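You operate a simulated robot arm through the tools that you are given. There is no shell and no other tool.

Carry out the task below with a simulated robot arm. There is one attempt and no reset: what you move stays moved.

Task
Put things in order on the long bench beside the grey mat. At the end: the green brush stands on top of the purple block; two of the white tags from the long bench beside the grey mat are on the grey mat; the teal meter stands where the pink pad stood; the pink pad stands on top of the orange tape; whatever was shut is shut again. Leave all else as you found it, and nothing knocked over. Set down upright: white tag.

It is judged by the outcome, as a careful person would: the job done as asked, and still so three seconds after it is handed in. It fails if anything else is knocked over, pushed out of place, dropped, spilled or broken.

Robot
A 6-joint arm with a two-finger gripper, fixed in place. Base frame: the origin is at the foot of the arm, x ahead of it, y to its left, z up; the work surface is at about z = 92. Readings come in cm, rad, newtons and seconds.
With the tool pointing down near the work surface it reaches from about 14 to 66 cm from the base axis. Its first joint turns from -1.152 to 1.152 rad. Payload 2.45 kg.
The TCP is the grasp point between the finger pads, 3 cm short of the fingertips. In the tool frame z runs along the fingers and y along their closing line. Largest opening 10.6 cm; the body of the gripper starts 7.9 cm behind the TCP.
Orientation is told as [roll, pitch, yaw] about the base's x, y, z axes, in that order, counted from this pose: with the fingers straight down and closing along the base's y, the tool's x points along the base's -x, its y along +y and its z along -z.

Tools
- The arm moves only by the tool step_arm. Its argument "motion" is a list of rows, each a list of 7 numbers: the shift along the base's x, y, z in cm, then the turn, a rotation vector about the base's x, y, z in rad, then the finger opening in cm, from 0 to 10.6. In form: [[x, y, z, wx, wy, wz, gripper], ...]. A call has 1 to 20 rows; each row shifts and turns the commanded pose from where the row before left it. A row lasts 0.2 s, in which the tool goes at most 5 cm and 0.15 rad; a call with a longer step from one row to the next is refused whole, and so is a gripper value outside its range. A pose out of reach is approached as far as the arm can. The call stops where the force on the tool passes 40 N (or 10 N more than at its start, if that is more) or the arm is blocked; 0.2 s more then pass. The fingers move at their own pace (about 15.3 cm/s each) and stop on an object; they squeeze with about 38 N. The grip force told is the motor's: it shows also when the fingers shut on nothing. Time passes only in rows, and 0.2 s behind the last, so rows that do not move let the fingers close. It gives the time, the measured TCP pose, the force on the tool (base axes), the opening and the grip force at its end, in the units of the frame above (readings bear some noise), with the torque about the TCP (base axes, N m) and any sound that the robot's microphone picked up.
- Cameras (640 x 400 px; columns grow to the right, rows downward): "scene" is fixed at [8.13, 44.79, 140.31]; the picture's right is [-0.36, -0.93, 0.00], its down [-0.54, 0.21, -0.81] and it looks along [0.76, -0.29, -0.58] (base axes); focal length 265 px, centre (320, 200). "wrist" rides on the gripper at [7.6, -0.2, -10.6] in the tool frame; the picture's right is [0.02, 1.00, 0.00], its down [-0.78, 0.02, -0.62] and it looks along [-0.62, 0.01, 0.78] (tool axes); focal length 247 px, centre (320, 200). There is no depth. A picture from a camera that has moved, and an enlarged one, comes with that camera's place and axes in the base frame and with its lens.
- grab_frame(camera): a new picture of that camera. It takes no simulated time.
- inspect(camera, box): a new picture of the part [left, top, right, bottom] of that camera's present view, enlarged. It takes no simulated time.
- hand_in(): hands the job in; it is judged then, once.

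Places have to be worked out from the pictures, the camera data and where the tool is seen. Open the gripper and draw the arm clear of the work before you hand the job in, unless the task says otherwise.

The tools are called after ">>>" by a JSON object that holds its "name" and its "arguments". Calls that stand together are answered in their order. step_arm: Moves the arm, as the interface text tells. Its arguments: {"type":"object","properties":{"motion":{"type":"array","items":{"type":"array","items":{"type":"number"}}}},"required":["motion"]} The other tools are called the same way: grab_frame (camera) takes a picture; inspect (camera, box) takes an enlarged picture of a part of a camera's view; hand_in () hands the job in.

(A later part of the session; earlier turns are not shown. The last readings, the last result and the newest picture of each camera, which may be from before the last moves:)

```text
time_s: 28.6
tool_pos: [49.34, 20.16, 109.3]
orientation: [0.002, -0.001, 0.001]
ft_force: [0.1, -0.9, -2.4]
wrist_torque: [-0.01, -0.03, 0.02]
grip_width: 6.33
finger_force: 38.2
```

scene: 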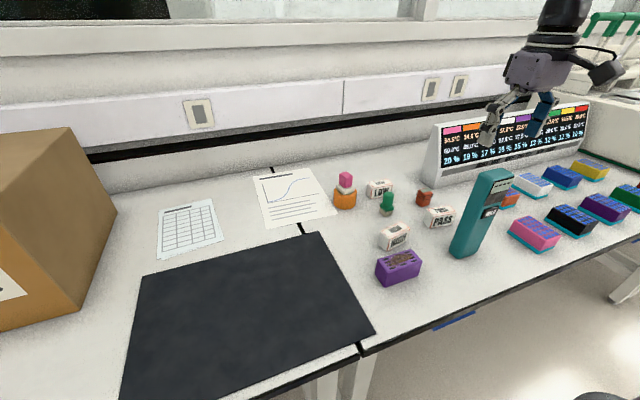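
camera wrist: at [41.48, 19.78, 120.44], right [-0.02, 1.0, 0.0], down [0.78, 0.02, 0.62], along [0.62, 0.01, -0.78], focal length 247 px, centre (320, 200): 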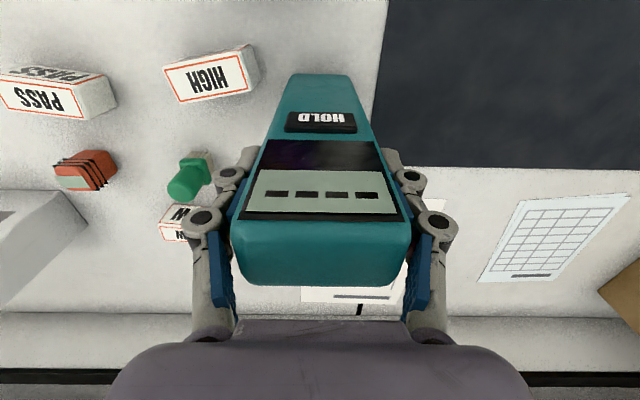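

Still carrying its weight (-2.4 N). Lowering a little more.

>>> {"name": "step_arm", "arguments": {"motion": [[0, 0, -0.1, 0, 0, 0, 0], [0, 0, -0.1, 0, 0, 0, 0], [0, 0, 0, 0, 0, 0, 0]]}}

>>> {"name": "inspect", "arguments": {"camera": "scene", "box": [330, 200, 400, 270]}}

```text
time_s: 29.4
tool_pos: [49.21, 20.17, 109.19]
orientation: [0.002, -0.001, 0.001]
ft_force: [3.5, 3.2, 28.6]
wrist_torque: [0.13, -0.16, -0.02]
grip_width: 6.38
finger_force: 37.7
```

```text
5.71 times, centred on (365, 235) of scene
camera zoom: at [8.09, 44.79, 140.32], right [-0.36, -0.93, 0.0], down [-0.54, 0.21, -0.81], along [0.76, -0.29, -0.58], focal length 1515 px, centre (63, 0)
```

zoom: 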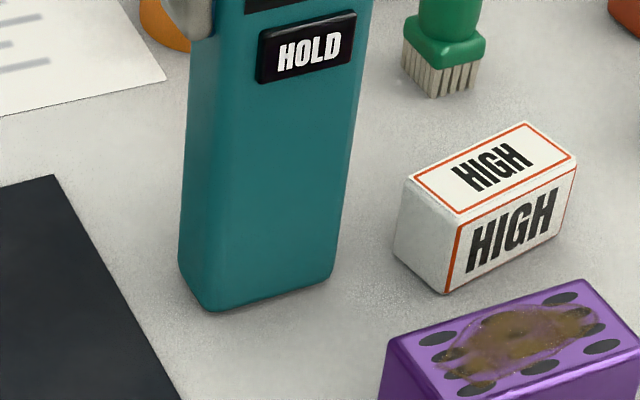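

Firm contact (28 N). I'll ease up slightly, release and rise straight up.

>>> {"name": "step_arm", "arguments": {"motion": [[0, 0, 0.12, 0, 0, 0, 0], [0, 0, 0, 0, 0, 0, 6.6], [0, 0, 0, 0, 0, 0, 7.5], [0, 0, 0, 0, 0, 0, 9.5], [0, 0, 0, 0, 0, 0, 9.5]]}}

>>> {"name": "grab_frame", "arguments": {"camera": "wrist"}}

>>> {"name": "inspect", "arguments": {"camera": "scene", "box": [290, 110, 450, 290]}}

```text
time_s: 30.6
tool_pos: [49.21, 20.12, 109.2]
orientation: [0.001, -0.003, 0.0]
ft_force: [0.3, -0.1, 0.4]
wrist_torque: [-0.01, -0.02, 0.0]
grip_width: 9.5
finger_force: 0.1
```

```text
taken
camera wrist: at [41.51, 19.82, 119.91], right [-0.02, 1.0, 0.0], down [0.78, 0.02, 0.62], along [0.62, 0.01, -0.78], focal length 247 px, centre (320, 200)
```

wrist: 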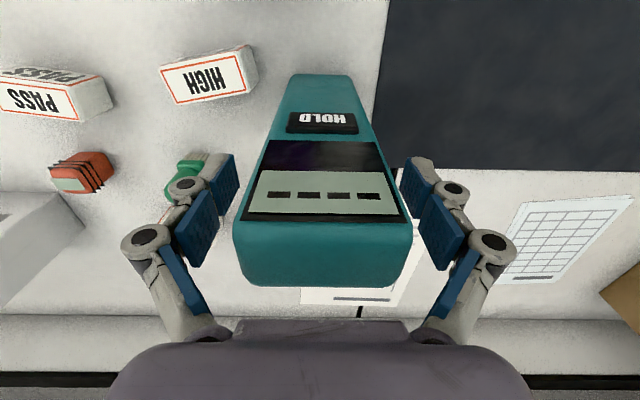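

```text
2.22 times, centred on (370, 200) of scene
camera zoom: at [8.13, 44.79, 140.31], right [-0.36, -0.93, 0.0], down [-0.54, 0.21, -0.81], along [0.76, -0.29, -0.58], focal length 589 px, centre (209, 200)
```

zoom: 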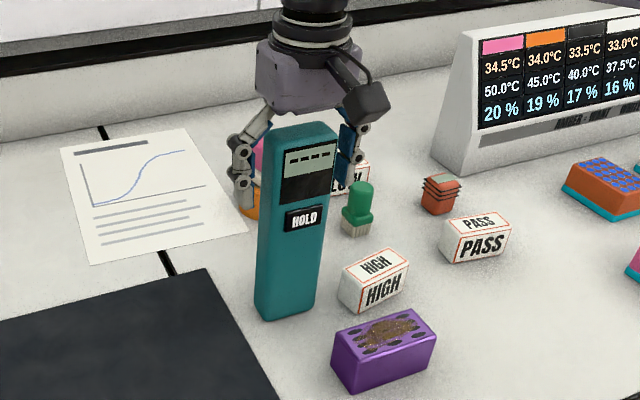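

The meter stands free at the pad's old spot. I'll rise straight up clear of it, then move back to view the HIGH tag and the brush.

>>> {"name": "step_arm", "arguments": {"motion": [[0, 0, 2, 0, 0, 0, 10.6], [0, 0, 3, 0, 0, 0, 10.6], [0, 0, 4, 0, 0, 0, 10.6], [0, 0, 4, 0, 0, 0, 10.6], [-3, -2, 1, 0, 0, 0, 10.6], [-3.5, -2.5, -0.5, 0, 0, 0, 10.6], [-3.5, -2.5, -1.5, 0, 0, 0, 10.6], [-3.5, -2.5, -3, 0, 0, 0, 10.6], [-2, -2.5, -3, 0, 0, 0, 10.6], [0, 0, -3, 0, 0, 0, 10.6], [0, 0, 0, 0, 0, 0, 10.6], [0, 0, 0, 0, 0, 0, 10.6]]}}

>>> {"name": "grab_frame", "arguments": {"camera": "wrist"}}

>>> {"name": "grab_frame", "arguments": {"camera": "scene"}}

```text
refused: row 8 steps farther than a row can; nothing moved
```

```text
taken
camera wrist: at [41.51, 19.82, 119.91], right [-0.02, 1.0, 0.0], down [0.78, 0.02, 0.62], along [0.62, 0.01, -0.78], focal length 247 px, centre (320, 200)
```

wrist: 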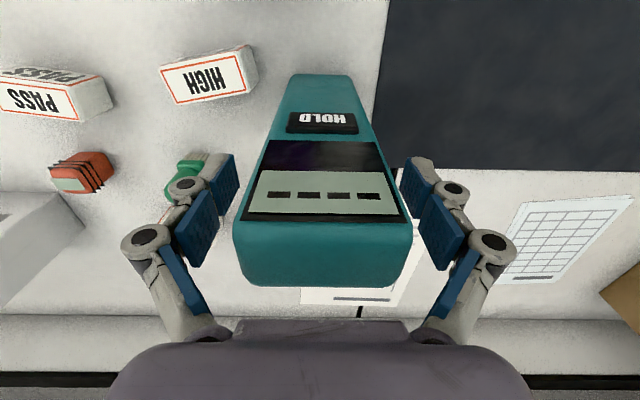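

```text
taken
```

scene: 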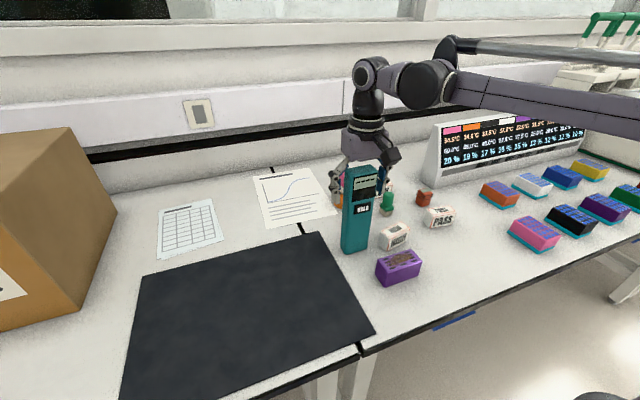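

One row was too long, so nothing moved; I'll send the same retreat with shorter steps.

>>> {"name": "step_arm", "arguments": {"motion": [[0, 0, 2, 0, 0, 0, 10.6], [0, 0, 3, 0, 0, 0, 10.6], [0, 0, 4, 0, 0, 0, 10.6], [0, 0, 4, 0, 0, 0, 10.6], [-3, -2, 1, 0, 0, 0, 10.6], [-3.5, -2.5, -0.5, 0, 0, 0, 10.6], [-3.5, -2.5, -1.5, 0, 0, 0, 10.6], [-3, -2.5, -2.5, 0, 0, 0, 10.6], [-2.5, -2.5, -3, 0, 0, 0, 10.6], [0, 0, -3, 0, 0, 0, 10.6], [0, 0, 0, 0, 0, 0, 10.6], [0, 0, 0, 0, 0, 0, 10.6]]}}

>>> {"name": "grab_frame", "arguments": {"camera": "wrist"}}

>>> {"name": "grab_frame", "arguments": {"camera": "scene"}}

```text
time_s: 33.2
tool_pos: [33.43, 7.94, 112.63]
orientation: [0.001, -0.001, 0.0]
ft_force: [-1.0, 1.6, 0.5]
wrist_torque: [0.01, -0.02, 0.01]
grip_width: 10.56
finger_force: 0.1
```

```text
taken
camera wrist: at [25.78, 7.71, 123.28], right [-0.02, 1.0, 0.0], down [0.78, 0.02, 0.62], along [0.62, 0.01, -0.78], focal length 247 px, centre (320, 200)
```

wrist: 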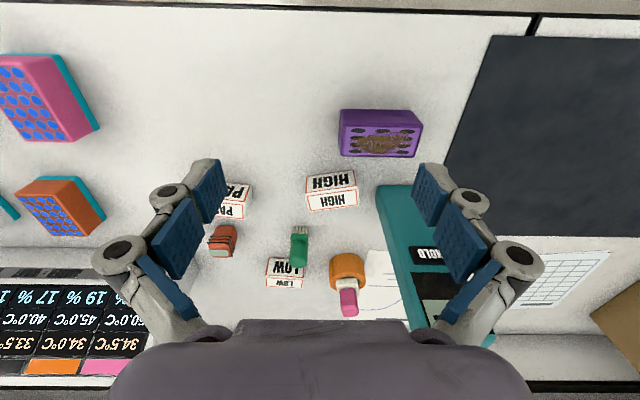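

```text
taken
```

scene: 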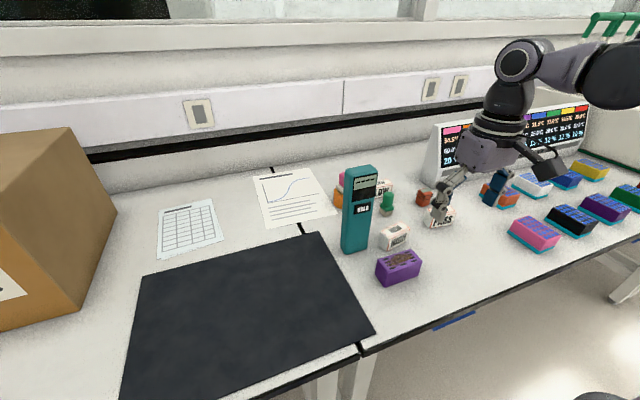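

>>> {"name": "inspect", "arguments": {"camera": "wrist", "box": [270, 100, 430, 220]}}

>>> {"name": "inspect", "arguments": {"camera": "scene", "box": [360, 180, 440, 290]}}

```text
3.33 times, centred on (350, 160) of wrist
camera zoom: at [25.78, 7.71, 123.28], right [-0.02, 1.0, 0.0], down [0.78, 0.02, 0.62], along [0.62, 0.01, -0.78], focal length 823 px, centre (220, 333)
```

zoom: 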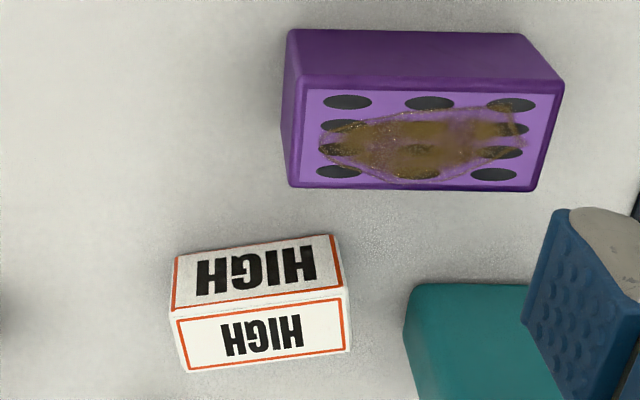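

```text
3.64 times, centred on (400, 235) of scene
camera zoom: at [8.12, 44.79, 140.31], right [-0.36, -0.93, 0.0], down [-0.54, 0.21, -0.81], along [0.76, -0.29, -0.58], focal length 964 px, centre (29, 73)
```

zoom: 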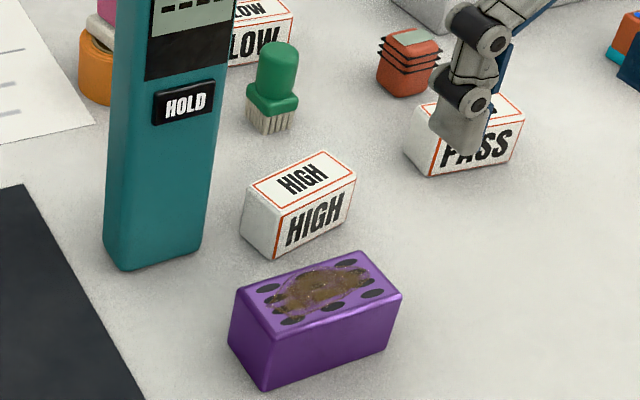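

The HIGH tag measures about 7.1 × 3.3 × 4.0 cm, centred near (47.35, 9.9) with its long axis at 99.7°. The meter stands on its +y side, so I'll grip across the 3.3 cm thickness with yaw about +1.74, which puts the camera on the -y side.

>>> {"name": "step_arm", "arguments": {"motion": [[0, 0, 0, 0, 0, 0.145, 8], [0, 0, 0, 0, 0, 0.145, 6], [0, 0, 0, 0, 0, 0.145, 6], [0, 0, 0, 0, 0, 0.145, 6], [0, 0, 0, 0, 0, 0.145, 6], [0, 0, 0, 0, 0, 0.145, 6], [0, 0, 0, 0, 0, 0.145, 6], [0, 0, 0, 0, 0, 0.145, 6], [0, 0, 0, 0, 0, 0.145, 6], [0, 0, 0, 0, 0, 0.145, 6], [0, 0, 0, 0, 0, 0.145, 6], [0, 0, 0, 0, 0, 0.145, 6], [3.5, 0.5, -1.5, 0, 0, 0, 6], [3.5, 0.5, -1.5, 0, 0, 0, 6], [3.5, 0.5, -1.5, 0, 0, 0, 6], [3.5, 0.5, -1.5, 0, 0, 0, 6], [0, 0, 0, 0, 0, 0, 6], [0, 0, 0, 0, 0, 0, 6]]}}

>>> {"name": "grab_frame", "arguments": {"camera": "wrist"}}

>>> {"name": "inspect", "arguments": {"camera": "scene", "box": [330, 120, 490, 290]}}

```text
time_s: 37.0
tool_pos: [47.86, 9.91, 106.77]
orientation: [0.003, -0.003, 1.74]
ft_force: [-0.4, 0.2, 0.0]
wrist_torque: [0.0, -0.01, 0.01]
grip_width: 5.99
finger_force: 0.0
```

```text
taken
camera wrist: at [49.3, 2.33, 117.45], right [-0.98, -0.19, 0.0], down [-0.15, 0.77, 0.62], along [-0.12, 0.61, -0.78], focal length 247 px, centre (320, 200)
```

wrist: 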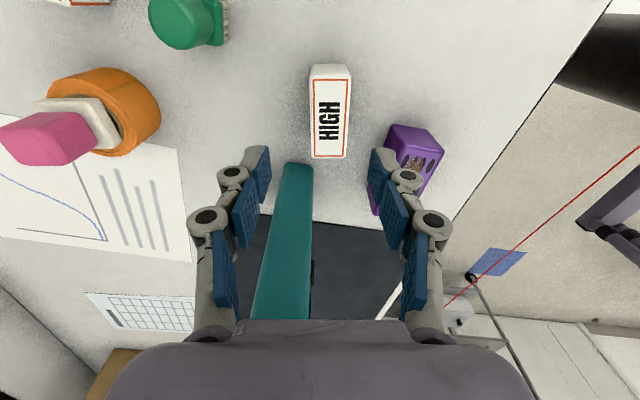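

```text
2.35 times, centred on (410, 205) of scene
camera zoom: at [8.13, 44.79, 140.31], right [-0.36, -0.93, 0.0], down [-0.54, 0.21, -0.81], along [0.76, -0.29, -0.58], focal length 624 px, centre (108, 188)
```

zoom: 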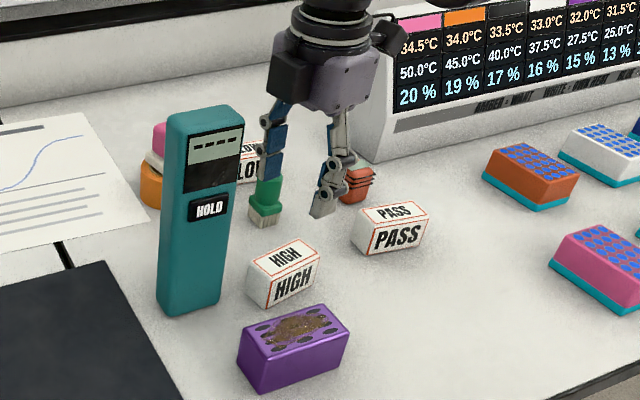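

The tag lies parallel to the fingers in this view. I'll enlarge to fix its centre.

>>> {"name": "inspect", "arguments": {"camera": "wrist", "box": [280, 50, 390, 170]}}

```text
3.33 times, centred on (335, 110) of wrist
camera zoom: at [49.3, 2.33, 117.45], right [-0.98, -0.19, 0.0], down [-0.15, 0.77, 0.62], along [-0.12, 0.61, -0.78], focal length 823 px, centre (270, 500)
```

zoom: 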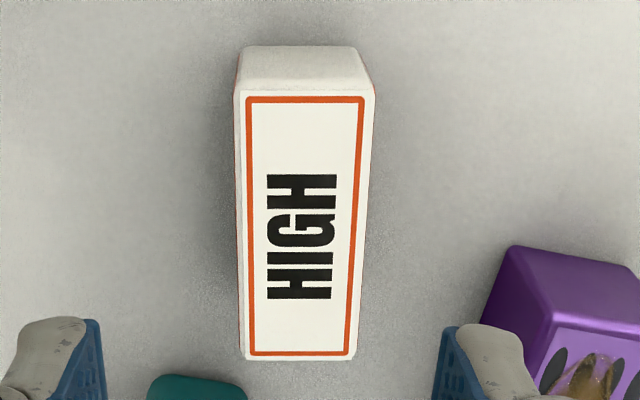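

The tag centre is at about (47.0, 10.15), so the TCP needs to shift by (-0.85, +0.35). I'll shift, narrow the opening to 5.2 and descend to TCP z ≈ 95.6.

>>> {"name": "step_arm", "arguments": {"motion": [[-0.85, 0.35, 0, 0, 0, 0, 5.2], [0, 0, -2.2, 0, 0, 0, 5.2], [0, 0, -2.2, 0, 0, 0, 5.2], [0, 0, -2.2, 0, 0, 0, 5.2], [0, 0, 0, 0, 0, 0, 5.2]]}}

>>> {"name": "grab_frame", "arguments": {"camera": "wrist"}}

```text
time_s: 38.2
tool_pos: [46.99, 10.25, 100.17]
orientation: [0.0, -0.001, 1.741]
ft_force: [-0.2, 0.6, -0.1]
wrist_torque: [0.02, -0.03, -0.01]
grip_width: 5.2
finger_force: 0.1
```

```text
taken
camera wrist: at [48.51, 2.73, 110.87], right [-0.98, -0.19, 0.0], down [-0.15, 0.77, 0.62], along [-0.12, 0.61, -0.78], focal length 247 px, centre (320, 200)
```

wrist: 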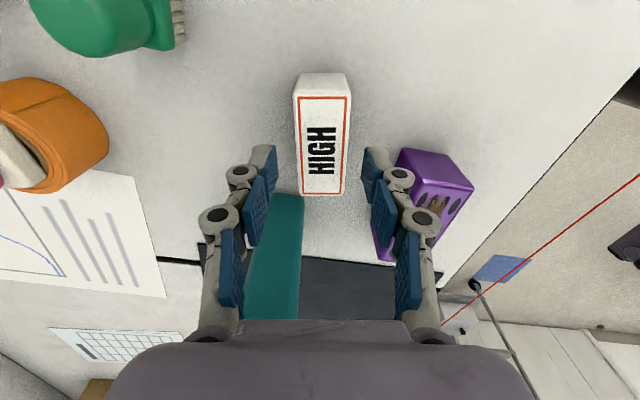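

The tag is centred between the fingers. I'll descend the last 4.6 cm and close.

>>> {"name": "step_arm", "arguments": {"motion": [[0, 0, -1.6, 0, 0, 0, 5.2], [0, 0, -1.6, 0, 0, 0, 5.2], [0, 0, -1.4, 0, 0, 0, 5.2], [0, 0, 0, 0, 0, 0, 5.2], [0, 0, 0, 0, 0, 0, 3.6], [0, 0, 0, 0, 0, 0, 0], [0, 0, 0, 0, 0, 0, 0], [0, 0, 0, 0, 0, 0, 0]]}}

>>> {"name": "grab_frame", "arguments": {"camera": "wrist"}}

>>> {"name": "inspect", "arguments": {"camera": "scene", "box": [330, 120, 490, 290]}}

```text
time_s: 40.0
tool_pos: [46.92, 10.58, 95.59]
orientation: [0.0, -0.002, 1.74]
ft_force: [0.2, -0.5, -0.3]
wrist_torque: [0.01, 0.0, 0.03]
grip_width: 3.25
finger_force: 38.0
```

```text
taken
camera wrist: at [48.39, 2.88, 106.34], right [-0.98, -0.19, 0.0], down [-0.15, 0.77, 0.62], along [-0.12, 0.61, -0.78], focal length 247 px, centre (320, 200)
```

wrist: 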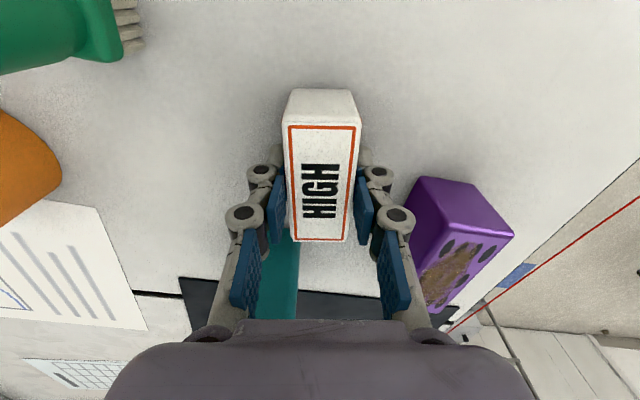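

```text
2.35 times, centred on (410, 205) of scene
camera zoom: at [8.13, 44.79, 140.31], right [-0.36, -0.93, 0.0], down [-0.54, 0.21, -0.81], along [0.76, -0.29, -0.58], focal length 624 px, centre (108, 188)
```

zoom: 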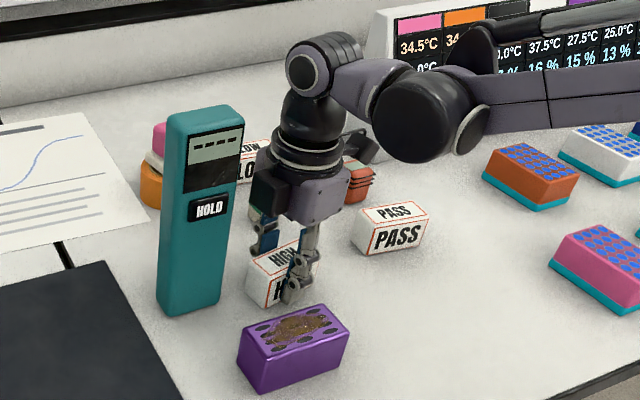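

The tag is gripped (3.25 cm). I'll lift it 13 cm, retreat toward -x away from the meter, then swing over to the mat around (33, 46.5), staying high.

>>> {"name": "step_arm", "arguments": {"motion": [[0, 0, 1, 0, 0, 0, 0], [0, 0, 2.5, 0, 0, 0, 0], [0, 0, 2.5, 0, 0, 0, 0], [0, 0, 2.5, 0, 0, 0, 0], [0, 0, 2.5, 0, 0, 0, 0], [0, 0, 2.0, 0, 0, 0, 0], [-3, 0, 0.5, 0, 0, 0, 0], [-4, 0, 0.5, 0, 0, 0, 0], [-4, 0, 0.5, 0, 0, 0, 0], [-3, 0.5, 0.5, 0, 0, 0, 0], [0, 0, 0, 0, 0, 0, 0]]}}

>>> {"name": "grab_frame", "arguments": {"camera": "scene"}}

>>> {"name": "grab_frame", "arguments": {"camera": "wrist"}}

```text
time_s: 42.4
tool_pos: [32.78, 10.65, 110.76]
orientation: [0.002, -0.002, 1.74]
ft_force: [-0.4, -0.5, -0.5]
wrist_torque: [0.01, 0.01, 0.01]
grip_width: 3.24
finger_force: 38.7
```

```text
taken
```

scene: 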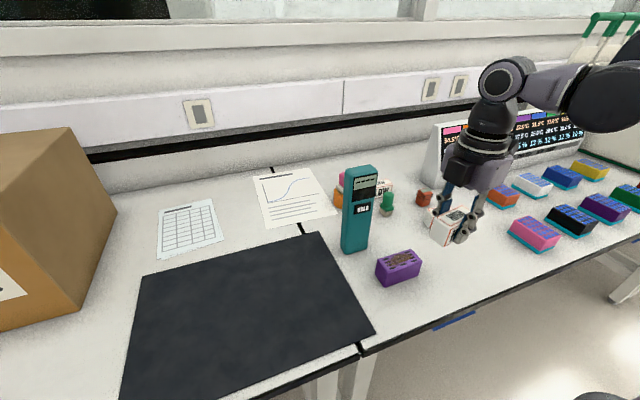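

```text
taken
camera wrist: at [34.17, 3.09, 121.42], right [-0.98, -0.19, 0.0], down [-0.15, 0.77, 0.62], along [-0.12, 0.61, -0.78], focal length 247 px, centre (320, 200)
```

wrist: 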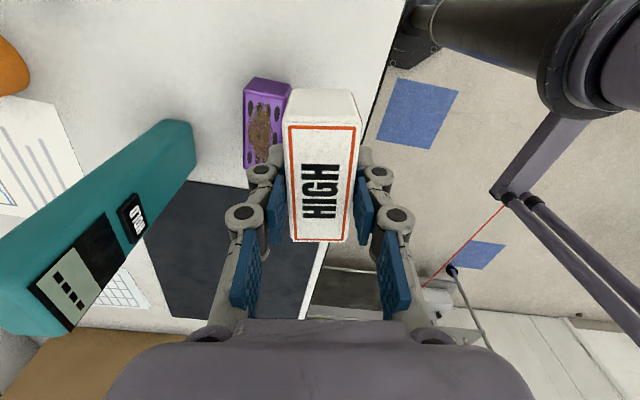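

The tag is held upright. I'll swing it over to above the mat at about (33, 46.5).

>>> {"name": "step_arm", "arguments": {"motion": [[0, 3, 0, 0, 0, 0, 0], [0, 4.5, 0, 0, 0, 0, 0], [0, 4.5, 0, 0, 0, 0, 0], [0, 4.5, 0, 0, 0, 0, 0], [0, 4.5, 0, 0, 0, 0, 0], [0.1, 4.5, 0, 0, 0, 0, 0], [0.1, 4.5, 0, 0, 0, 0, 0], [0.1, 4, 0, 0, 0, 0, 0], [0, 2, 0, 0, 0, 0, 0], [0, 0, 0, 0, 0, 0, 0], [0, 0, 0, 0, 0, 0, 0]]}}

>>> {"name": "grab_frame", "arguments": {"camera": "scene"}}

>>> {"name": "grab_frame", "arguments": {"camera": "wrist"}}

```text
time_s: 44.8
tool_pos: [32.95, 46.83, 110.25]
orientation: [0.003, -0.001, 1.739]
ft_force: [-0.1, 0.2, 0.0]
wrist_torque: [-0.02, -0.04, -0.01]
grip_width: 3.26
finger_force: 37.9
```

```text
taken
```

scene: 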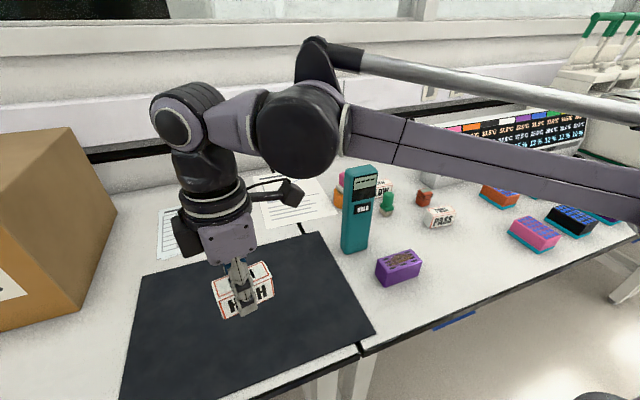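

```text
taken
camera wrist: at [34.41, 39.27, 120.99], right [-0.98, -0.19, 0.0], down [-0.15, 0.77, 0.62], along [-0.12, 0.61, -0.78], focal length 247 px, centre (320, 200)
```

wrist: 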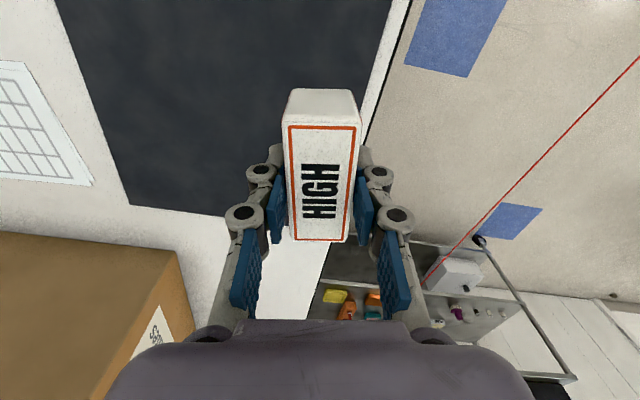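

The tag hangs above the mat, well inside its edges (mat x 28–58, y 26–67). I'll lower it nearly to the surface.

>>> {"name": "step_arm", "arguments": {"motion": [[0, 0, -2, 0, 0, 0, 0], [0, 0, -3, 0, 0, 0, 0], [0, 0, -3, 0, 0, 0, 0], [0, 0, -2.5, 0, 0, 0, 0], [0, 0, -2, 0, 0, 0, 0], [0, 0, -1, 0, 0, 0, 0], [0, 0, 0, 0, 0, 0, 0], [0, 0, -0.2, 0, 0, 0, 0], [0, 0, 0, 0, 0, 0, 0]]}}

>>> {"name": "inspect", "arguments": {"camera": "scene", "box": [170, 200, 350, 360]}}

```text
time_s: 46.8
tool_pos: [33.16, 46.82, 96.97]
orientation: [0.001, -0.001, 1.739]
ft_force: [0.4, -0.2, 0.1]
wrist_torque: [-0.01, -0.01, -0.01]
grip_width: 3.27
finger_force: 38.1
```

```text
2.50 times, centred on (260, 280) of scene
camera zoom: at [8.13, 44.79, 140.31], right [-0.36, -0.93, 0.0], down [-0.54, 0.21, -0.81], along [0.76, -0.29, -0.58], focal length 663 px, centre (470, 0)
```

zoom: 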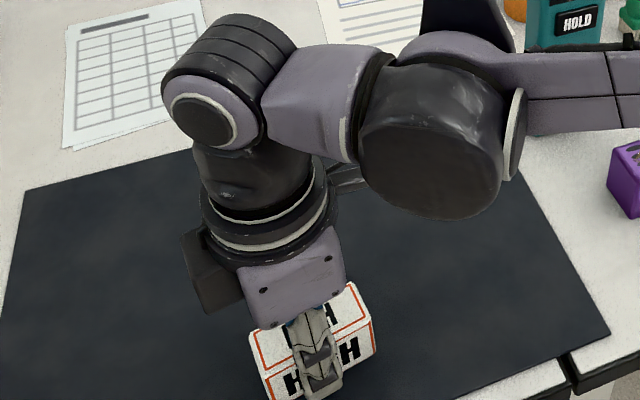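

No contact yet. Lowering in small steps.

>>> {"name": "step_arm", "arguments": {"motion": [[0, 0, -0.3, 0, 0, 0, 0], [0, 0, -0.2, 0, 0, 0, 0], [0, 0, -0.1, 0, 0, 0, 0], [0, 0, 0, 0, 0, 0, 0]]}}

```text
time_s: 47.8
tool_pos: [33.05, 46.82, 96.28]
orientation: [0.001, -0.002, 1.739]
ft_force: [0.8, 0.8, -0.3]
wrist_torque: [-0.01, -0.02, -0.01]
grip_width: 3.27
finger_force: 38.1
```

>>> {"name": "step_arm", "arguments": {"motion": [[0, 0, -0.15, 0, 0, 0, 0], [0, 0, -0.1, 0, 0, 0, 0], [0, 0, 0, 0, 0, 0, 0]]}}

```text
time_s: 48.6
tool_pos: [33.35, 46.85, 96.15]
orientation: [0.002, 0.0, 1.74]
ft_force: [-0.1, -0.3, -0.2]
wrist_torque: [0.05, -0.03, 0.05]
grip_width: 3.24
finger_force: 38.5
```

Still no clear contact. Two more small steps down.

>>> {"name": "step_arm", "arguments": {"motion": [[0, 0, -0.1, 0, 0, 0, 0], [0, 0, -0.1, 0, 0, 0, 0], [0, 0, 0, 0, 0, 0, 0]]}}

>>> {"name": "grab_frame", "arguments": {"camera": "wrist"}}

```text
time_s: 49.4
tool_pos: [33.13, 46.93, 95.87]
orientation: [-0.001, 0.0, 1.74]
ft_force: [2.7, -3.4, 11.5]
wrist_torque: [-0.11, -0.11, -0.01]
grip_width: 3.26
finger_force: 37.6
```

```text
taken
camera wrist: at [34.57, 39.28, 106.59], right [-0.98, -0.19, 0.0], down [-0.15, 0.77, 0.62], along [-0.12, 0.61, -0.78], focal length 247 px, centre (320, 200)
```

wrist: 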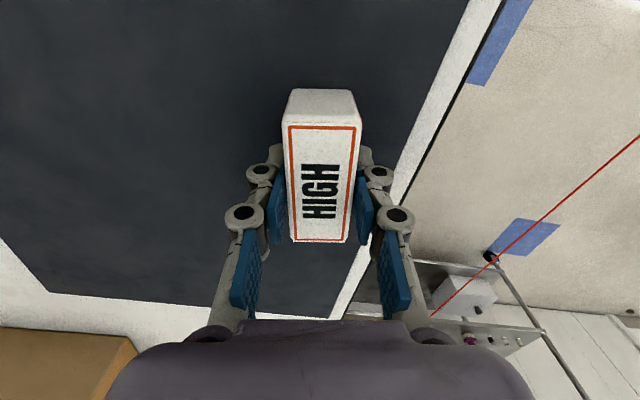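

The tag rests on the mat (11 N contact). I'll release, then rise straight up.

>>> {"name": "step_arm", "arguments": {"motion": [[0, 0, 0.05, 0, 0, 0, 0], [0, 0, 0, 0, 0, 0, 3.6], [0, 0, 0, 0, 0, 0, 5.2], [0, 0, 0, 0, 0, 0, 5.2], [0, 0, 1.5, 0, 0, 0, 5.2], [0, 0, 3, 0, 0, 0, 5.2], [0, 0, 4, 0, 0, 0, 5.2], [0, 0, 4, 0, 0, 0, 5.2], [0, 0, 3, 0, 0, 0, 5.2], [0, 0, 0, 0, 0, 0, 5.2]]}}

>>> {"name": "grab_frame", "arguments": {"camera": "wrist"}}

>>> {"name": "grab_frame", "arguments": {"camera": "scene"}}

```text
time_s: 51.6
tool_pos: [32.88, 46.97, 111.43]
orientation: [0.003, -0.002, 1.741]
ft_force: [-0.9, -0.7, 0.0]
wrist_torque: [0.0, 0.02, -0.02]
grip_width: 5.23
finger_force: 0.1
```

```text
taken
camera wrist: at [34.45, 39.35, 122.11], right [-0.98, -0.19, 0.0], down [-0.15, 0.77, 0.62], along [-0.12, 0.61, -0.78], focal length 247 px, centre (320, 200)
```

wrist: 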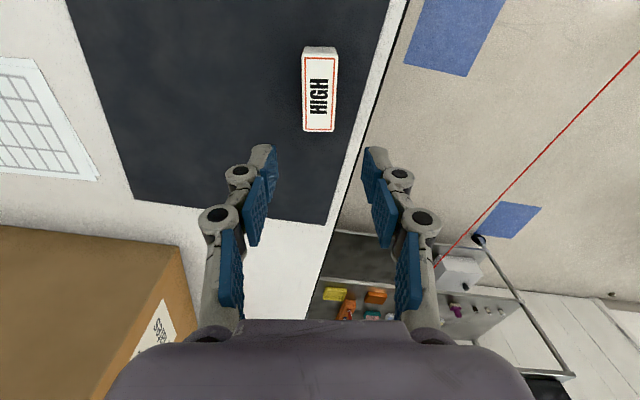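

```text
taken
```

scene: 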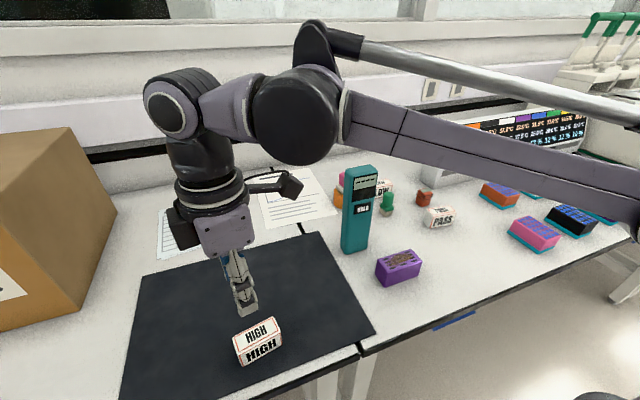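

HIGH stands upright on the mat. Next is the PASS tag at about (49.3, -6.5): I'll swing back at height and look from above it with yaw about 1.46.

>>> {"name": "step_arm", "arguments": {"motion": [[0, -3, 0, 0, 0, 0, 5.2], [0, -4.5, 0, 0, 0, 0, 5.2], [0, -4.5, 0, 0, 0, 0, 5.2], [0, -4.5, 0, 0, 0, 0, 5.2], [0, -4.5, 0, 0, 0, 0, 5.2], [0, -4.5, 0, 0, 0, 0, 5.2], [0, -4.5, 0, 0, 0, 0, 5.2], [0, -4.5, 0, 0, 0, 0, 5.2], [0, -4.5, 0, 0, 0, 0, 5.2], [0, -4.5, 0, 0, 0, 0, 5.2], [0, -4.5, 0, 0, 0, -0.14, 6], [0, -4.5, 0, 0, 0, -0.14, 6], [4, -0.6, -1, 0, 0, 0, 6], [4, 0, -1, 0, 0, 0, 6], [4, 0, -1, 0, 0, 0, 6], [4, 0, -1.5, 0, 0, 0, 6], [0, 0, 0, 0, 0, 0, 6], [0, 0, 0, 0, 0, 0, 6]]}}

>>> {"name": "grab_frame", "arguments": {"camera": "wrist"}}

>>> {"name": "grab_frame", "arguments": {"camera": "scene"}}

```text
time_s: 55.4
tool_pos: [48.96, -6.07, 106.82]
orientation: [0.002, -0.001, 1.461]
ft_force: [0.4, -0.7, 0.2]
wrist_torque: [-0.01, -0.01, 0.02]
grip_width: 5.98
finger_force: 0.0
```

```text
taken
camera wrist: at [48.25, -13.81, 117.48], right [-1.0, 0.09, 0.0], down [0.07, 0.78, 0.62], along [0.05, 0.62, -0.78], focal length 247 px, centre (320, 200)
```

wrist: 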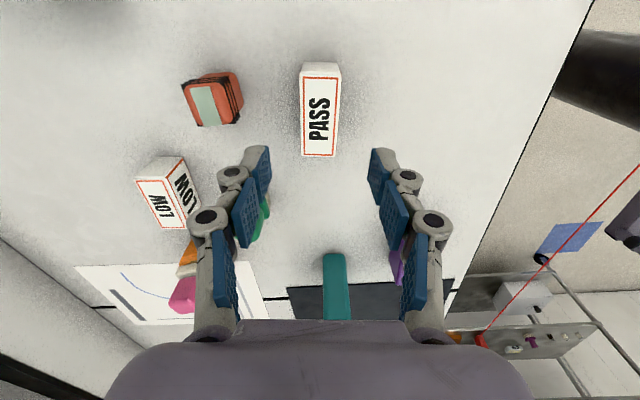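

```text
taken
```

scene: 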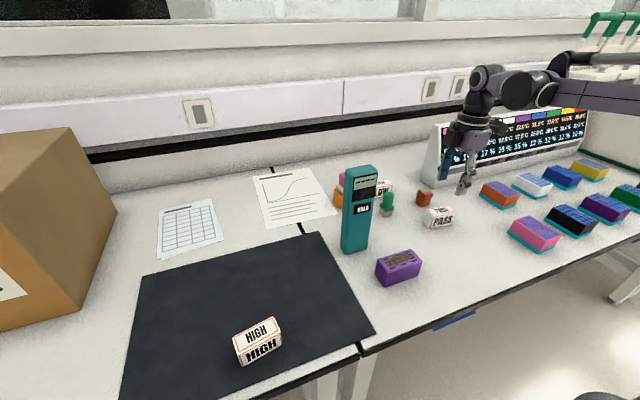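

>>> {"name": "inspect", "arguments": {"camera": "wrist", "box": [260, 45, 380, 170]}}

```text
3.20 times, centred on (320, 108) of wrist
camera zoom: at [48.25, -13.81, 117.48], right [-1.0, 0.09, 0.0], down [0.07, 0.78, 0.62], along [0.05, 0.62, -0.78], focal length 790 px, centre (320, 496)
```

zoom: 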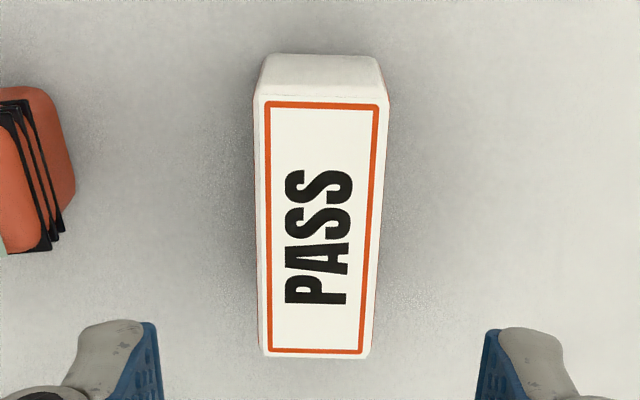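

PASS is centred at about (49.1, -5.8) and aligned with the fingers. I'll shift by (0.2, 0.45), descend and grip.

>>> {"name": "step_arm", "arguments": {"motion": [[0.2, 0.45, 0, 0, 0, 0, 5.2], [0, 0, -2.2, 0, 0, 0, 5.2], [0, 0, -2.5, 0, 0, 0, 5.2], [0, 0, -2.5, 0, 0, 0, 5.2], [0, 0, -2.2, 0, 0, 0, 5.2], [0, 0, -1.8, 0, 0, 0, 5.2], [0, 0, 0, 0, 0, 0, 5.2], [0, 0, 0, 0, 0, 0, 5.2]]}}

>>> {"name": "grab_frame", "arguments": {"camera": "wrist"}}

```text
time_s: 57.2
tool_pos: [49.11, -5.7, 95.55]
orientation: [0.004, -0.002, 1.461]
ft_force: [0.2, 0.3, -0.2]
wrist_torque: [0.0, -0.03, 0.02]
grip_width: 5.2
finger_force: 0.0
```

```text
taken
camera wrist: at [48.48, -13.38, 106.24], right [-1.0, 0.09, 0.0], down [0.07, 0.78, 0.62], along [0.05, 0.62, -0.78], focal length 247 px, centre (320, 200)
```

wrist: 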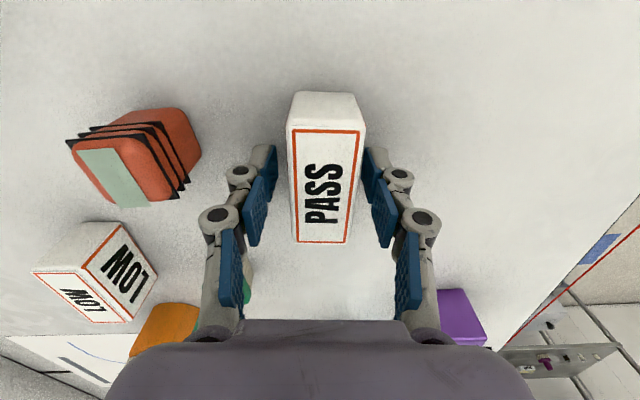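

The tag is straddled, about 0.25 cm off-centre; I'll correct that and close.

>>> {"name": "step_arm", "arguments": {"motion": [[-0.2, 0.02, 0, 0, 0, 0, 5.2], [0, 0, 0, 0, 0, 0, 3.6], [0, 0, 0, 0, 0, 0, 0], [0, 0, 0, 0, 0, 0, 0], [0, 0, 0, 0, 0, 0, 0]]}}

>>> {"name": "grab_frame", "arguments": {"camera": "wrist"}}

```text
time_s: 58.4
tool_pos: [48.91, -5.64, 95.58]
orientation: [0.002, -0.002, 1.461]
ft_force: [0.2, 0.3, 1.2]
wrist_torque: [0.0, 0.03, -0.02]
grip_width: 3.27
finger_force: 37.8
```

```text
taken
camera wrist: at [48.32, -13.32, 106.31], right [-1.0, 0.09, 0.0], down [0.07, 0.78, 0.62], along [0.05, 0.62, -0.78], focal length 247 px, centre (320, 200)
```

wrist: 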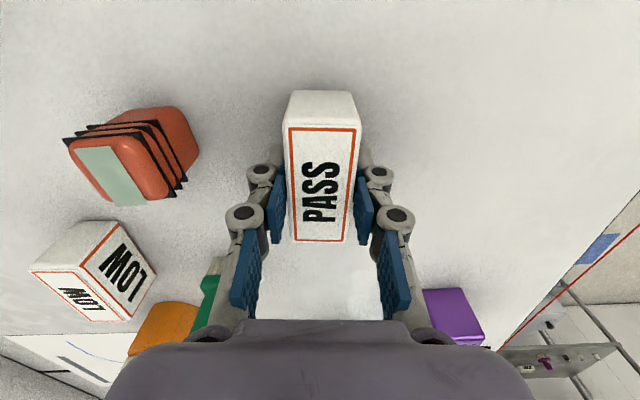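

Gripped at 3.27 cm. I'll lift and retreat toward -x, turning the yaw back to match the first tag.

>>> {"name": "step_arm", "arguments": {"motion": [[0, 0, 1, 0, 0, 0, 0], [0, 0, 2.5, 0, 0, 0, 0], [0, 0, 3, 0, 0, 0, 0], [0, 0, 3, 0, 0, 0, 0], [0, 0, 3, 0, 0, 0, 0], [0, 0, 2, 0, 0, 0, 0], [-3, 0, 0.3, 0, 0, 0, 0], [-4.2, 0, 0, 0, 0, 0, 0], [-4.5, 0, 0, 0, 0, 0.14, 0], [-4.5, 0, 0, 0, 0, 0.14, 0], [0, 0, 0, 0, 0, 0, 0]]}}

>>> {"name": "grab_frame", "arguments": {"camera": "wrist"}}

```text
time_s: 60.8
tool_pos: [33.31, -5.61, 110.6]
orientation: [0.002, 0.001, 1.741]
ft_force: [-0.1, 0.0, -0.7]
wrist_torque: [-0.01, -0.03, -0.05]
grip_width: 3.27
finger_force: 37.6
```

```text
taken
camera wrist: at [34.76, -13.28, 121.28], right [-0.98, -0.19, 0.0], down [-0.15, 0.77, 0.62], along [-0.12, 0.61, -0.78], focal length 247 px, centre (320, 200)
```

wrist: 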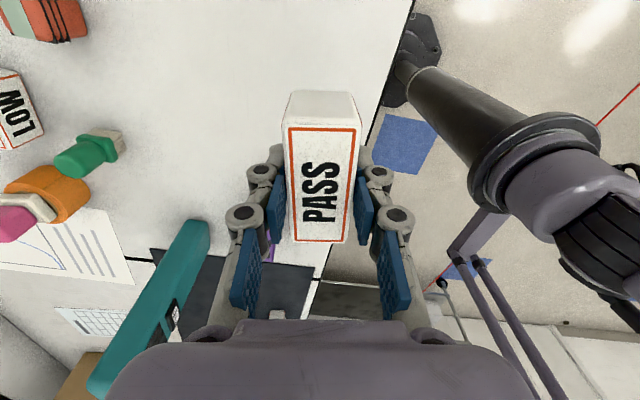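

The tag is held. Now I'll swing it over to the mat at about (32.7, 37.2), still high.

>>> {"name": "step_arm", "arguments": {"motion": [[0, 3, 0, 0, 0, 0, 0], [-0.1, 4.5, 0, 0, 0, 0, 0], [-0.1, 4.5, 0, 0, 0, 0, 0], [-0.1, 4.5, 0, 0, 0, 0, 0], [-0.1, 4.5, 0, 0, 0, 0, 0], [-0.1, 4.5, 0, 0, 0, 0, 0], [-0.1, 4.5, 0, 0, 0, 0, 0], [0, 4.5, 0, 0, 0, 0, 0], [0, 4.5, 0, 0, 0, 0, 0], [0, 3, 0, 0, 0, 0, 0], [0, 1, 0, 0, 0, 0, 0], [0, 0, 0, 0, 0, 0, 0], [0, 0, 0, 0, 0, 0, 0]]}}

>>> {"name": "grab_frame", "arguments": {"camera": "wrist"}}

>>> {"name": "grab_frame", "arguments": {"camera": "scene"}}

```text
time_s: 63.6
tool_pos: [32.13, 37.26, 110.4]
orientation: [0.004, -0.002, 1.74]
ft_force: [-0.1, 0.0, -0.9]
wrist_torque: [0.03, 0.0, -0.01]
grip_width: 3.26
finger_force: 37.4
```

```text
taken
camera wrist: at [33.49, 29.75, 121.13], right [-0.98, -0.19, 0.0], down [-0.15, 0.77, 0.62], along [-0.12, 0.61, -0.78], focal length 247 px, centre (320, 200)
```

wrist: 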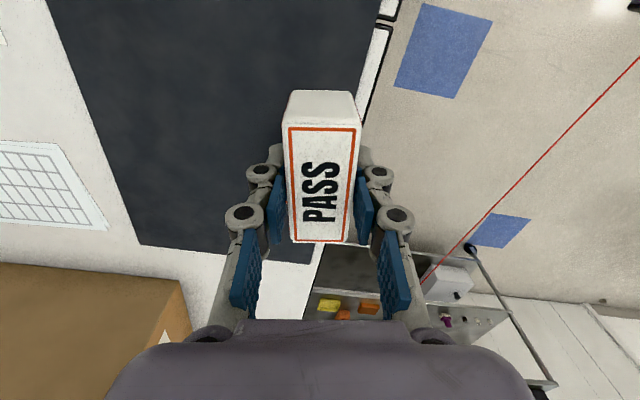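

```text
taken
```

scene: 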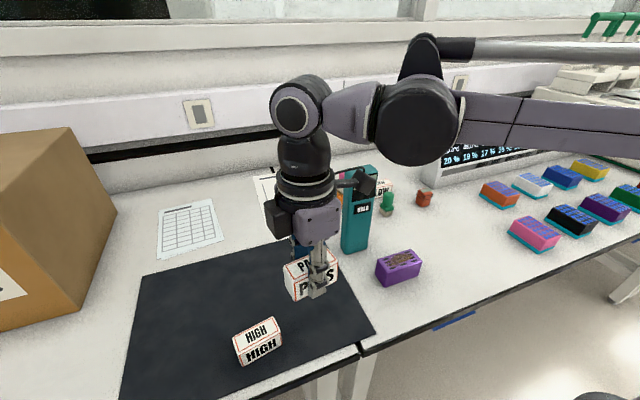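

TCP is at (32.0, 37.2) over the mat. I'll nudge +0.8 in x for edge margin and lower to just above the surface.

>>> {"name": "step_arm", "arguments": {"motion": [[0.8, 0, -2, 0, 0, 0, 0], [0, 0, -3, 0, 0, 0, 0], [0, 0, -3, 0, 0, 0, 0], [0, 0, -3, 0, 0, 0, 0], [0, 0, -2, 0, 0, 0, 0], [0, 0, -1, 0, 0, 0, 0], [0, 0, 0, 0, 0, 0, 0], [0, 0, -0.2, 0, 0, 0, 0], [0, 0, 0, 0, 0, 0, 0]]}}

>>> {"name": "grab_frame", "arguments": {"camera": "wrist"}}

>>> {"name": "grab_frame", "arguments": {"camera": "scene"}}

```text
time_s: 65.6
tool_pos: [33.16, 37.22, 96.22]
orientation: [0.002, -0.003, 1.741]
ft_force: [0.3, -0.4, -0.5]
wrist_torque: [0.01, 0.02, -0.02]
grip_width: 3.26
finger_force: 37.7
```

```text
taken
camera wrist: at [34.59, 29.71, 107.01], right [-0.98, -0.19, 0.0], down [-0.15, 0.77, 0.62], along [-0.12, 0.61, -0.78], focal length 247 px, centre (320, 200)
```

wrist: 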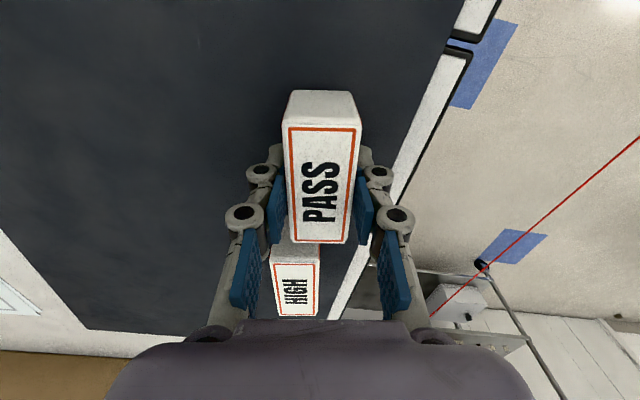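

```text
taken
```

scene: 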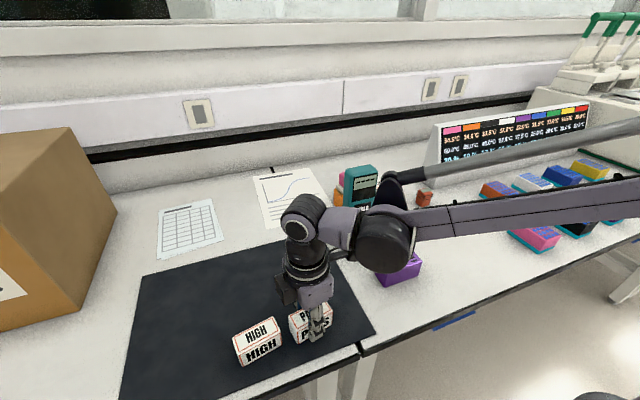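

About 0.4 cm remains and the gap to HIGH is fine. Lowering gently to contact.

>>> {"name": "step_arm", "arguments": {"motion": [[0, 0, -0.2, 0, 0, 0, 0], [0, 0, -0.1, 0, 0, 0, 0], [0, 0, -0.1, 0, 0, 0, 0], [0, 0, 0, 0, 0, 0, 0]]}}

```text
time_s: 66.6
tool_pos: [33.18, 37.31, 95.77]
orientation: [0.003, 0.0, 1.742]
ft_force: [-1.5, 0.3, 23.1]
wrist_torque: [-0.17, -0.03, 0.02]
grip_width: 3.26
finger_force: 38.0
```

The tag has firm contact (23 N). I'll ease off, release and rise.

>>> {"name": "step_arm", "arguments": {"motion": [[0, 0, 0.12, 0, 0, 0, 0], [0, 0, 0, 0, 0, 0, 3.6], [0, 0, 0, 0, 0, 0, 5.2], [0, 0, 0, 0, 0, 0, 5.2], [0, 0, 1.5, 0, 0, 0, 5.2], [0, 0, 3, 0, 0, 0, 5.2], [0, 0, 4, 0, 0, 0, 5.2], [0, 0, 4, 0, 0, 0, 5.2], [0, 0, 3, 0, 0, 0, 5.2], [0, 0, 0, 0, 0, 0, 5.2]]}}

>>> {"name": "grab_frame", "arguments": {"camera": "wrist"}}

>>> {"name": "grab_frame", "arguments": {"camera": "scene"}}

```text
time_s: 68.8
tool_pos: [33.56, 37.14, 111.58]
orientation: [0.004, -0.002, 1.74]
ft_force: [0.0, -0.6, -0.3]
wrist_torque: [0.0, 0.03, 0.01]
grip_width: 5.22
finger_force: 0.1
```

```text
taken
camera wrist: at [34.92, 29.69, 122.37], right [-0.98, -0.19, 0.0], down [-0.15, 0.77, 0.62], along [-0.12, 0.61, -0.78], focal length 247 px, centre (320, 200)
```

wrist: 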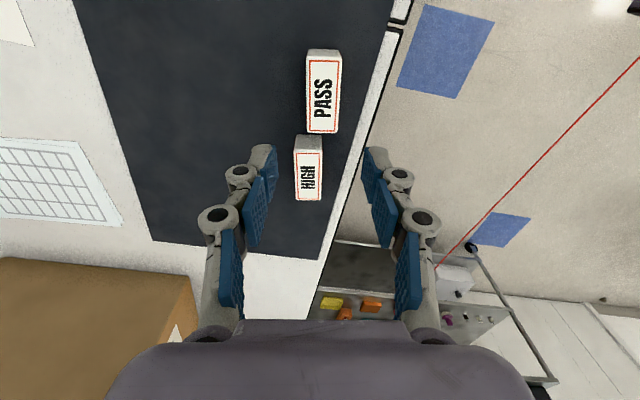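

```text
taken
```

scene: 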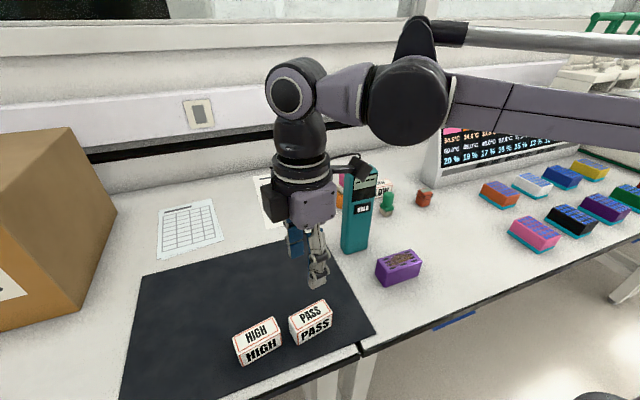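

Both tags stand upright on the mat. Now the brush at about (57, 5): I'll swing back, returning the yaw to 0, and view it.

>>> {"name": "step_arm", "arguments": {"motion": [[0, -3.5, 0, 0, 0, -0.145, 6], [0, -4.5, 0, 0, 0, -0.145, 6], [0, -4.5, 0, 0, 0, -0.145, 6], [0, -4.5, 0, 0, 0, -0.145, 6], [0, -4.5, 0, 0, 0, -0.145, 6], [0, -4.5, 0, 0, 0, -0.145, 6], [0, -4.5, 0, 0, 0, -0.145, 6], [0, -1.5, 0, 0, 0, -0.145, 6], [1.5, 0, 0, 0, 0, -0.145, 6], [1.5, 0, 0, 0, 0, -0.145, 6], [1.5, 0, 0, 0, 0, -0.145, 6], [1.5, 0, 0, 0, 0, -0.145, 6], [1.5, 0, 0, 0, 0, 0, 6], [2, 0, -2, 0, 0, 0, 6], [0, 0, 0, 0, 0, 0, 6], [0, 0, 0, 0, 0, 0, 6]]}}

>>> {"name": "grab_frame", "arguments": {"camera": "wrist"}}

>>> {"name": "inspect", "arguments": {"camera": "wrist", "box": [270, 100, 370, 200]}}

>>> {"name": "inspect", "arguments": {"camera": "scene", "box": [350, 170, 420, 290]}}

```text
time_s: 72.2
tool_pos: [42.88, 5.29, 109.38]
orientation: [0.001, -0.001, -0.002]
ft_force: [-0.3, -0.4, -0.1]
wrist_torque: [-0.04, 0.0, -0.01]
grip_width: 5.99
finger_force: 0.0
```

```text
taken
camera wrist: at [35.15, 5.14, 120.19], right [-0.02, 1.0, 0.0], down [0.78, 0.02, 0.62], along [0.62, 0.01, -0.78], focal length 247 px, centre (320, 200)
```

wrist: 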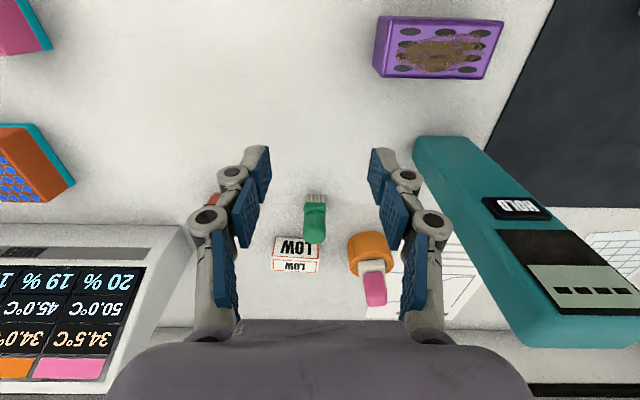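

```text
4.00 times, centred on (320, 150) of wrist
camera zoom: at [35.15, 5.14, 120.19], right [-0.02, 1.0, 0.0], down [0.78, 0.02, 0.62], along [0.62, 0.01, -0.78], focal length 988 px, centre (320, 400)
```

zoom: 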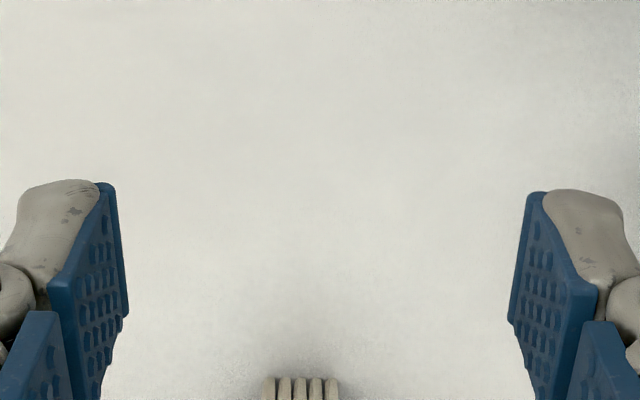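

```text
3.33 times, centred on (385, 230) of scene
camera zoom: at [8.13, 44.79, 140.31], right [-0.36, -0.93, 0.0], down [-0.54, 0.21, -0.81], along [0.76, -0.29, -0.58], focal length 884 px, centre (103, 100)
```

zoom: 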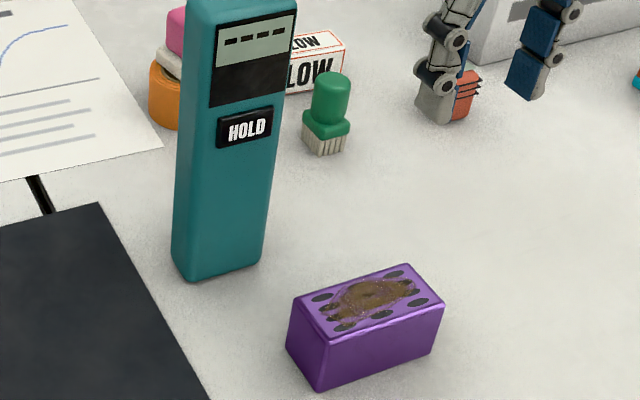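

>>> {"name": "inspect", "arguments": {"camera": "wrist", "box": [260, 170, 400, 310]}}

>>> {"name": "inspect", "arguments": {"camera": "scene", "box": [365, 180, 415, 225]}}

>>> {"name": "inspect", "arguments": {"camera": "wrist", "box": [360, 0, 520, 100]}}

```text
2.86 times, centred on (330, 240) of wrist
camera zoom: at [35.15, 5.14, 120.19], right [-0.02, 1.0, 0.0], down [0.78, 0.02, 0.62], along [0.62, 0.01, -0.78], focal length 706 px, centre (291, 86)
```

zoom: 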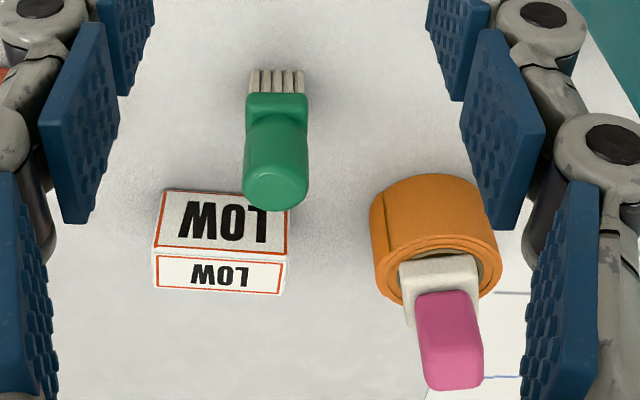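

```text
8.89 times, centred on (390, 202) of scene
camera zoom: at [8.13, 44.79, 140.31], right [-0.36, -0.93, 0.0], down [-0.54, 0.21, -0.81], along [0.76, -0.29, -0.58], focal length 2357 px, centre (-302, 178)
```

zoom: 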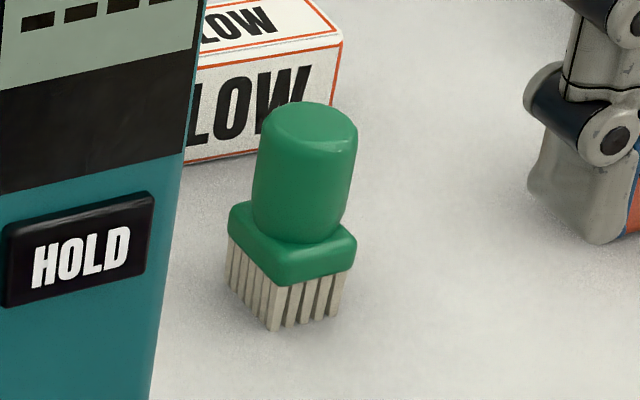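

```text
4.00 times, centred on (440, 50) of wrist
camera zoom: at [35.15, 5.14, 120.19], right [-0.02, 1.0, 0.0], down [0.78, 0.02, 0.62], along [0.62, 0.01, -0.78], focal length 988 px, centre (-160, 800)
```

zoom: 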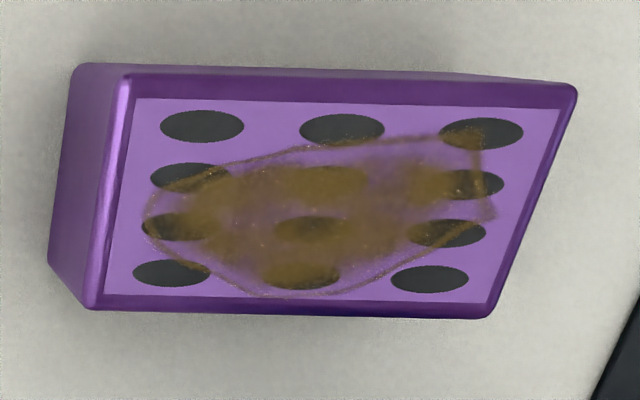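

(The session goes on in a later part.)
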